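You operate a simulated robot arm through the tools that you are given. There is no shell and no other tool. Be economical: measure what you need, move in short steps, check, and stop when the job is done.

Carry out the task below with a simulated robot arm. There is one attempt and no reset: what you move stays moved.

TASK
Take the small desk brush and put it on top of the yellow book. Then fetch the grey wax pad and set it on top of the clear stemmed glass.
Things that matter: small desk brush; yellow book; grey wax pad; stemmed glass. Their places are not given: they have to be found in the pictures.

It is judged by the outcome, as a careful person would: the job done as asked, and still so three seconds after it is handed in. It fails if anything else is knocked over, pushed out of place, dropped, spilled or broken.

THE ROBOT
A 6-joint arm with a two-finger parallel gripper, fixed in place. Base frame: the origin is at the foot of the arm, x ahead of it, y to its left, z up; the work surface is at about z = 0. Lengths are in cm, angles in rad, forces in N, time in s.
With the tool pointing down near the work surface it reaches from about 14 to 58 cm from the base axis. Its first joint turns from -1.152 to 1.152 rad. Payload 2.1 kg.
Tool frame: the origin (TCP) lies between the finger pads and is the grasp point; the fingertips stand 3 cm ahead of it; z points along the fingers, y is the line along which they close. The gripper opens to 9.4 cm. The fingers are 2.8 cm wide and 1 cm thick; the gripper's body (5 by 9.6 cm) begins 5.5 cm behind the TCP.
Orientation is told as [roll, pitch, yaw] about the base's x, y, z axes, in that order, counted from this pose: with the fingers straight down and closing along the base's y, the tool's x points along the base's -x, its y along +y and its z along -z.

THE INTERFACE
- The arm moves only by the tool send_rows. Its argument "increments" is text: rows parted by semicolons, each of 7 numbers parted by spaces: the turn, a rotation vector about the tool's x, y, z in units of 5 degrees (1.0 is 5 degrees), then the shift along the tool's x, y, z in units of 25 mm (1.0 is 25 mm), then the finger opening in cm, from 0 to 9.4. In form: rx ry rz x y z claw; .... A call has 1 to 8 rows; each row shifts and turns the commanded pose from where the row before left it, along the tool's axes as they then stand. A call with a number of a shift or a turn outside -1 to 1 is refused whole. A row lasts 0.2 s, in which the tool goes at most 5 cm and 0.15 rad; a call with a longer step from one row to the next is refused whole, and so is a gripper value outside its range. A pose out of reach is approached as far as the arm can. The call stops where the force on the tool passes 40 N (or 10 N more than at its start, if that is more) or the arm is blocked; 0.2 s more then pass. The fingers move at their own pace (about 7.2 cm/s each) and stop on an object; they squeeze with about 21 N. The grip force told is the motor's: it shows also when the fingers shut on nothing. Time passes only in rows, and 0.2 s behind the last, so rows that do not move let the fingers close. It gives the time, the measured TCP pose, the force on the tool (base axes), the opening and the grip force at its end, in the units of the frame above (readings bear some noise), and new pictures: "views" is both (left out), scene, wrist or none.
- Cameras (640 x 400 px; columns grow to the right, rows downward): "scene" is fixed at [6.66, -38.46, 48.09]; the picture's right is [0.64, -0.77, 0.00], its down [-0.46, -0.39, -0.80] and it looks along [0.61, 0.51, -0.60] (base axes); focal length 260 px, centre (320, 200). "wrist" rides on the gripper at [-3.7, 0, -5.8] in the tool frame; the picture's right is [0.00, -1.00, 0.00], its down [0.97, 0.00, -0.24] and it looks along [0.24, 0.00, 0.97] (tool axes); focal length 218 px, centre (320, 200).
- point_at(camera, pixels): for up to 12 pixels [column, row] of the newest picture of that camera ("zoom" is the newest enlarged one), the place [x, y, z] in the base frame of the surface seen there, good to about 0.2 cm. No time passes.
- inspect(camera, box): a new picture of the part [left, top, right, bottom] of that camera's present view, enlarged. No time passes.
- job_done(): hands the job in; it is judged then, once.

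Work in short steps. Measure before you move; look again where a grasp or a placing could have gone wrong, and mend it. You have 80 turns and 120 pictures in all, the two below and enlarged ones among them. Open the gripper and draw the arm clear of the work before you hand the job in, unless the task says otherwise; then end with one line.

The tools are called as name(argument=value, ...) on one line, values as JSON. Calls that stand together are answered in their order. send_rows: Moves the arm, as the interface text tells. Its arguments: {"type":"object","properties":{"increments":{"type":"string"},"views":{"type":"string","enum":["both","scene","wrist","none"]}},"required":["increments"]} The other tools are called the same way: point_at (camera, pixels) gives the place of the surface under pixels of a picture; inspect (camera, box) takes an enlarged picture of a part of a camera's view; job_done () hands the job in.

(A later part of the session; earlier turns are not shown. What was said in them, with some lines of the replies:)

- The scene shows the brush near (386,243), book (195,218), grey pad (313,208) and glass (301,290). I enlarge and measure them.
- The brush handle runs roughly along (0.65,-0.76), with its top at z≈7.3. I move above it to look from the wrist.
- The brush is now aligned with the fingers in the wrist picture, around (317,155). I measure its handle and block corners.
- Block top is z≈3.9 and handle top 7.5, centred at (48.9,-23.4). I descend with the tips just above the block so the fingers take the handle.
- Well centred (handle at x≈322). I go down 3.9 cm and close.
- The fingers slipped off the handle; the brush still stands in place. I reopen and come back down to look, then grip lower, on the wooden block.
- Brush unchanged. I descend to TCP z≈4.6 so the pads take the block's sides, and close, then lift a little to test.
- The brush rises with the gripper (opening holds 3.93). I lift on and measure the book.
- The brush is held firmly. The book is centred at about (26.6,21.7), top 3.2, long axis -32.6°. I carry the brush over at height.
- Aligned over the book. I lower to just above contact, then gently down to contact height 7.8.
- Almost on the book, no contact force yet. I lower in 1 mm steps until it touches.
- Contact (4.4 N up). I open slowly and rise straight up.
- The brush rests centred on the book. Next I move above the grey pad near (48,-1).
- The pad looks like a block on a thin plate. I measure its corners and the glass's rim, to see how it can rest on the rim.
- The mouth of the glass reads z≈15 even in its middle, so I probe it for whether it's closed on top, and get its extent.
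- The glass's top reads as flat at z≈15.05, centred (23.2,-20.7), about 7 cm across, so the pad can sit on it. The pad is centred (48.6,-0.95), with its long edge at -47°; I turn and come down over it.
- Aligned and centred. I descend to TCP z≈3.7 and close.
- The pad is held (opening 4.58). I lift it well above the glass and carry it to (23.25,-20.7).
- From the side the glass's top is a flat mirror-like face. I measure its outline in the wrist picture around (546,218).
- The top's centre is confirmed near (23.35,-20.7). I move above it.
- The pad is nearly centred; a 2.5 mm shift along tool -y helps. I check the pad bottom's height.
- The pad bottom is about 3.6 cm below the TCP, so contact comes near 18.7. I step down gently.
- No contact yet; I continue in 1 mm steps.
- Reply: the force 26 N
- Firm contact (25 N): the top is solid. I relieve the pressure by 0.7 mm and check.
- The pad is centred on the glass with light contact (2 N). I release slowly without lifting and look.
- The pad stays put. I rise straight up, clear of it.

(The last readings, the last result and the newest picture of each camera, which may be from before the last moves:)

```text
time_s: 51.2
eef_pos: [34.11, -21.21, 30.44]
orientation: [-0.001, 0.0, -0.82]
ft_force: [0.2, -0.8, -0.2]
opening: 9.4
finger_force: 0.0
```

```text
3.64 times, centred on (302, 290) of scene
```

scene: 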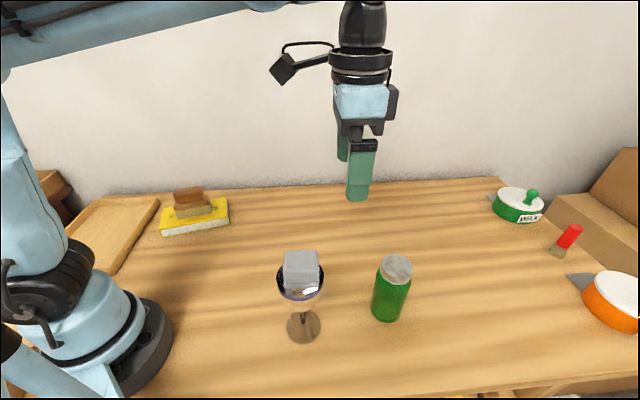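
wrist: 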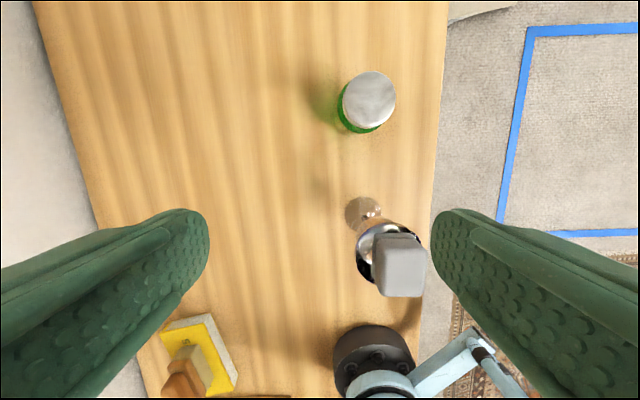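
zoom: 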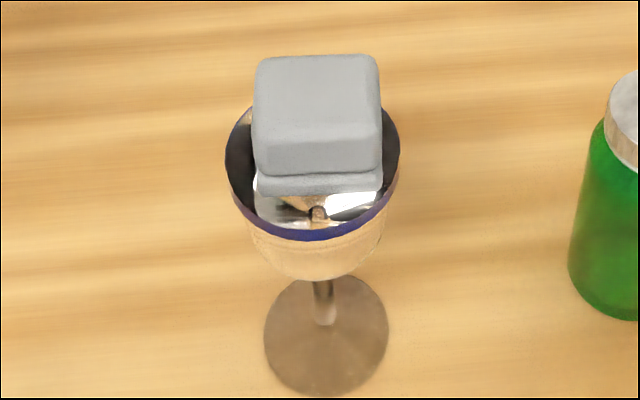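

The pad rests flat on the glass at (301,268), the brush lies on the book, and nothing else has moved. The gripper is open and clear, so I hand in.

job_done()

```text
The job is handed in.
```

The small desk brush is on the yellow book and the grey wax pad sits flat on top of the stemmed glass; nothing else was moved, and the arm is open and clear.
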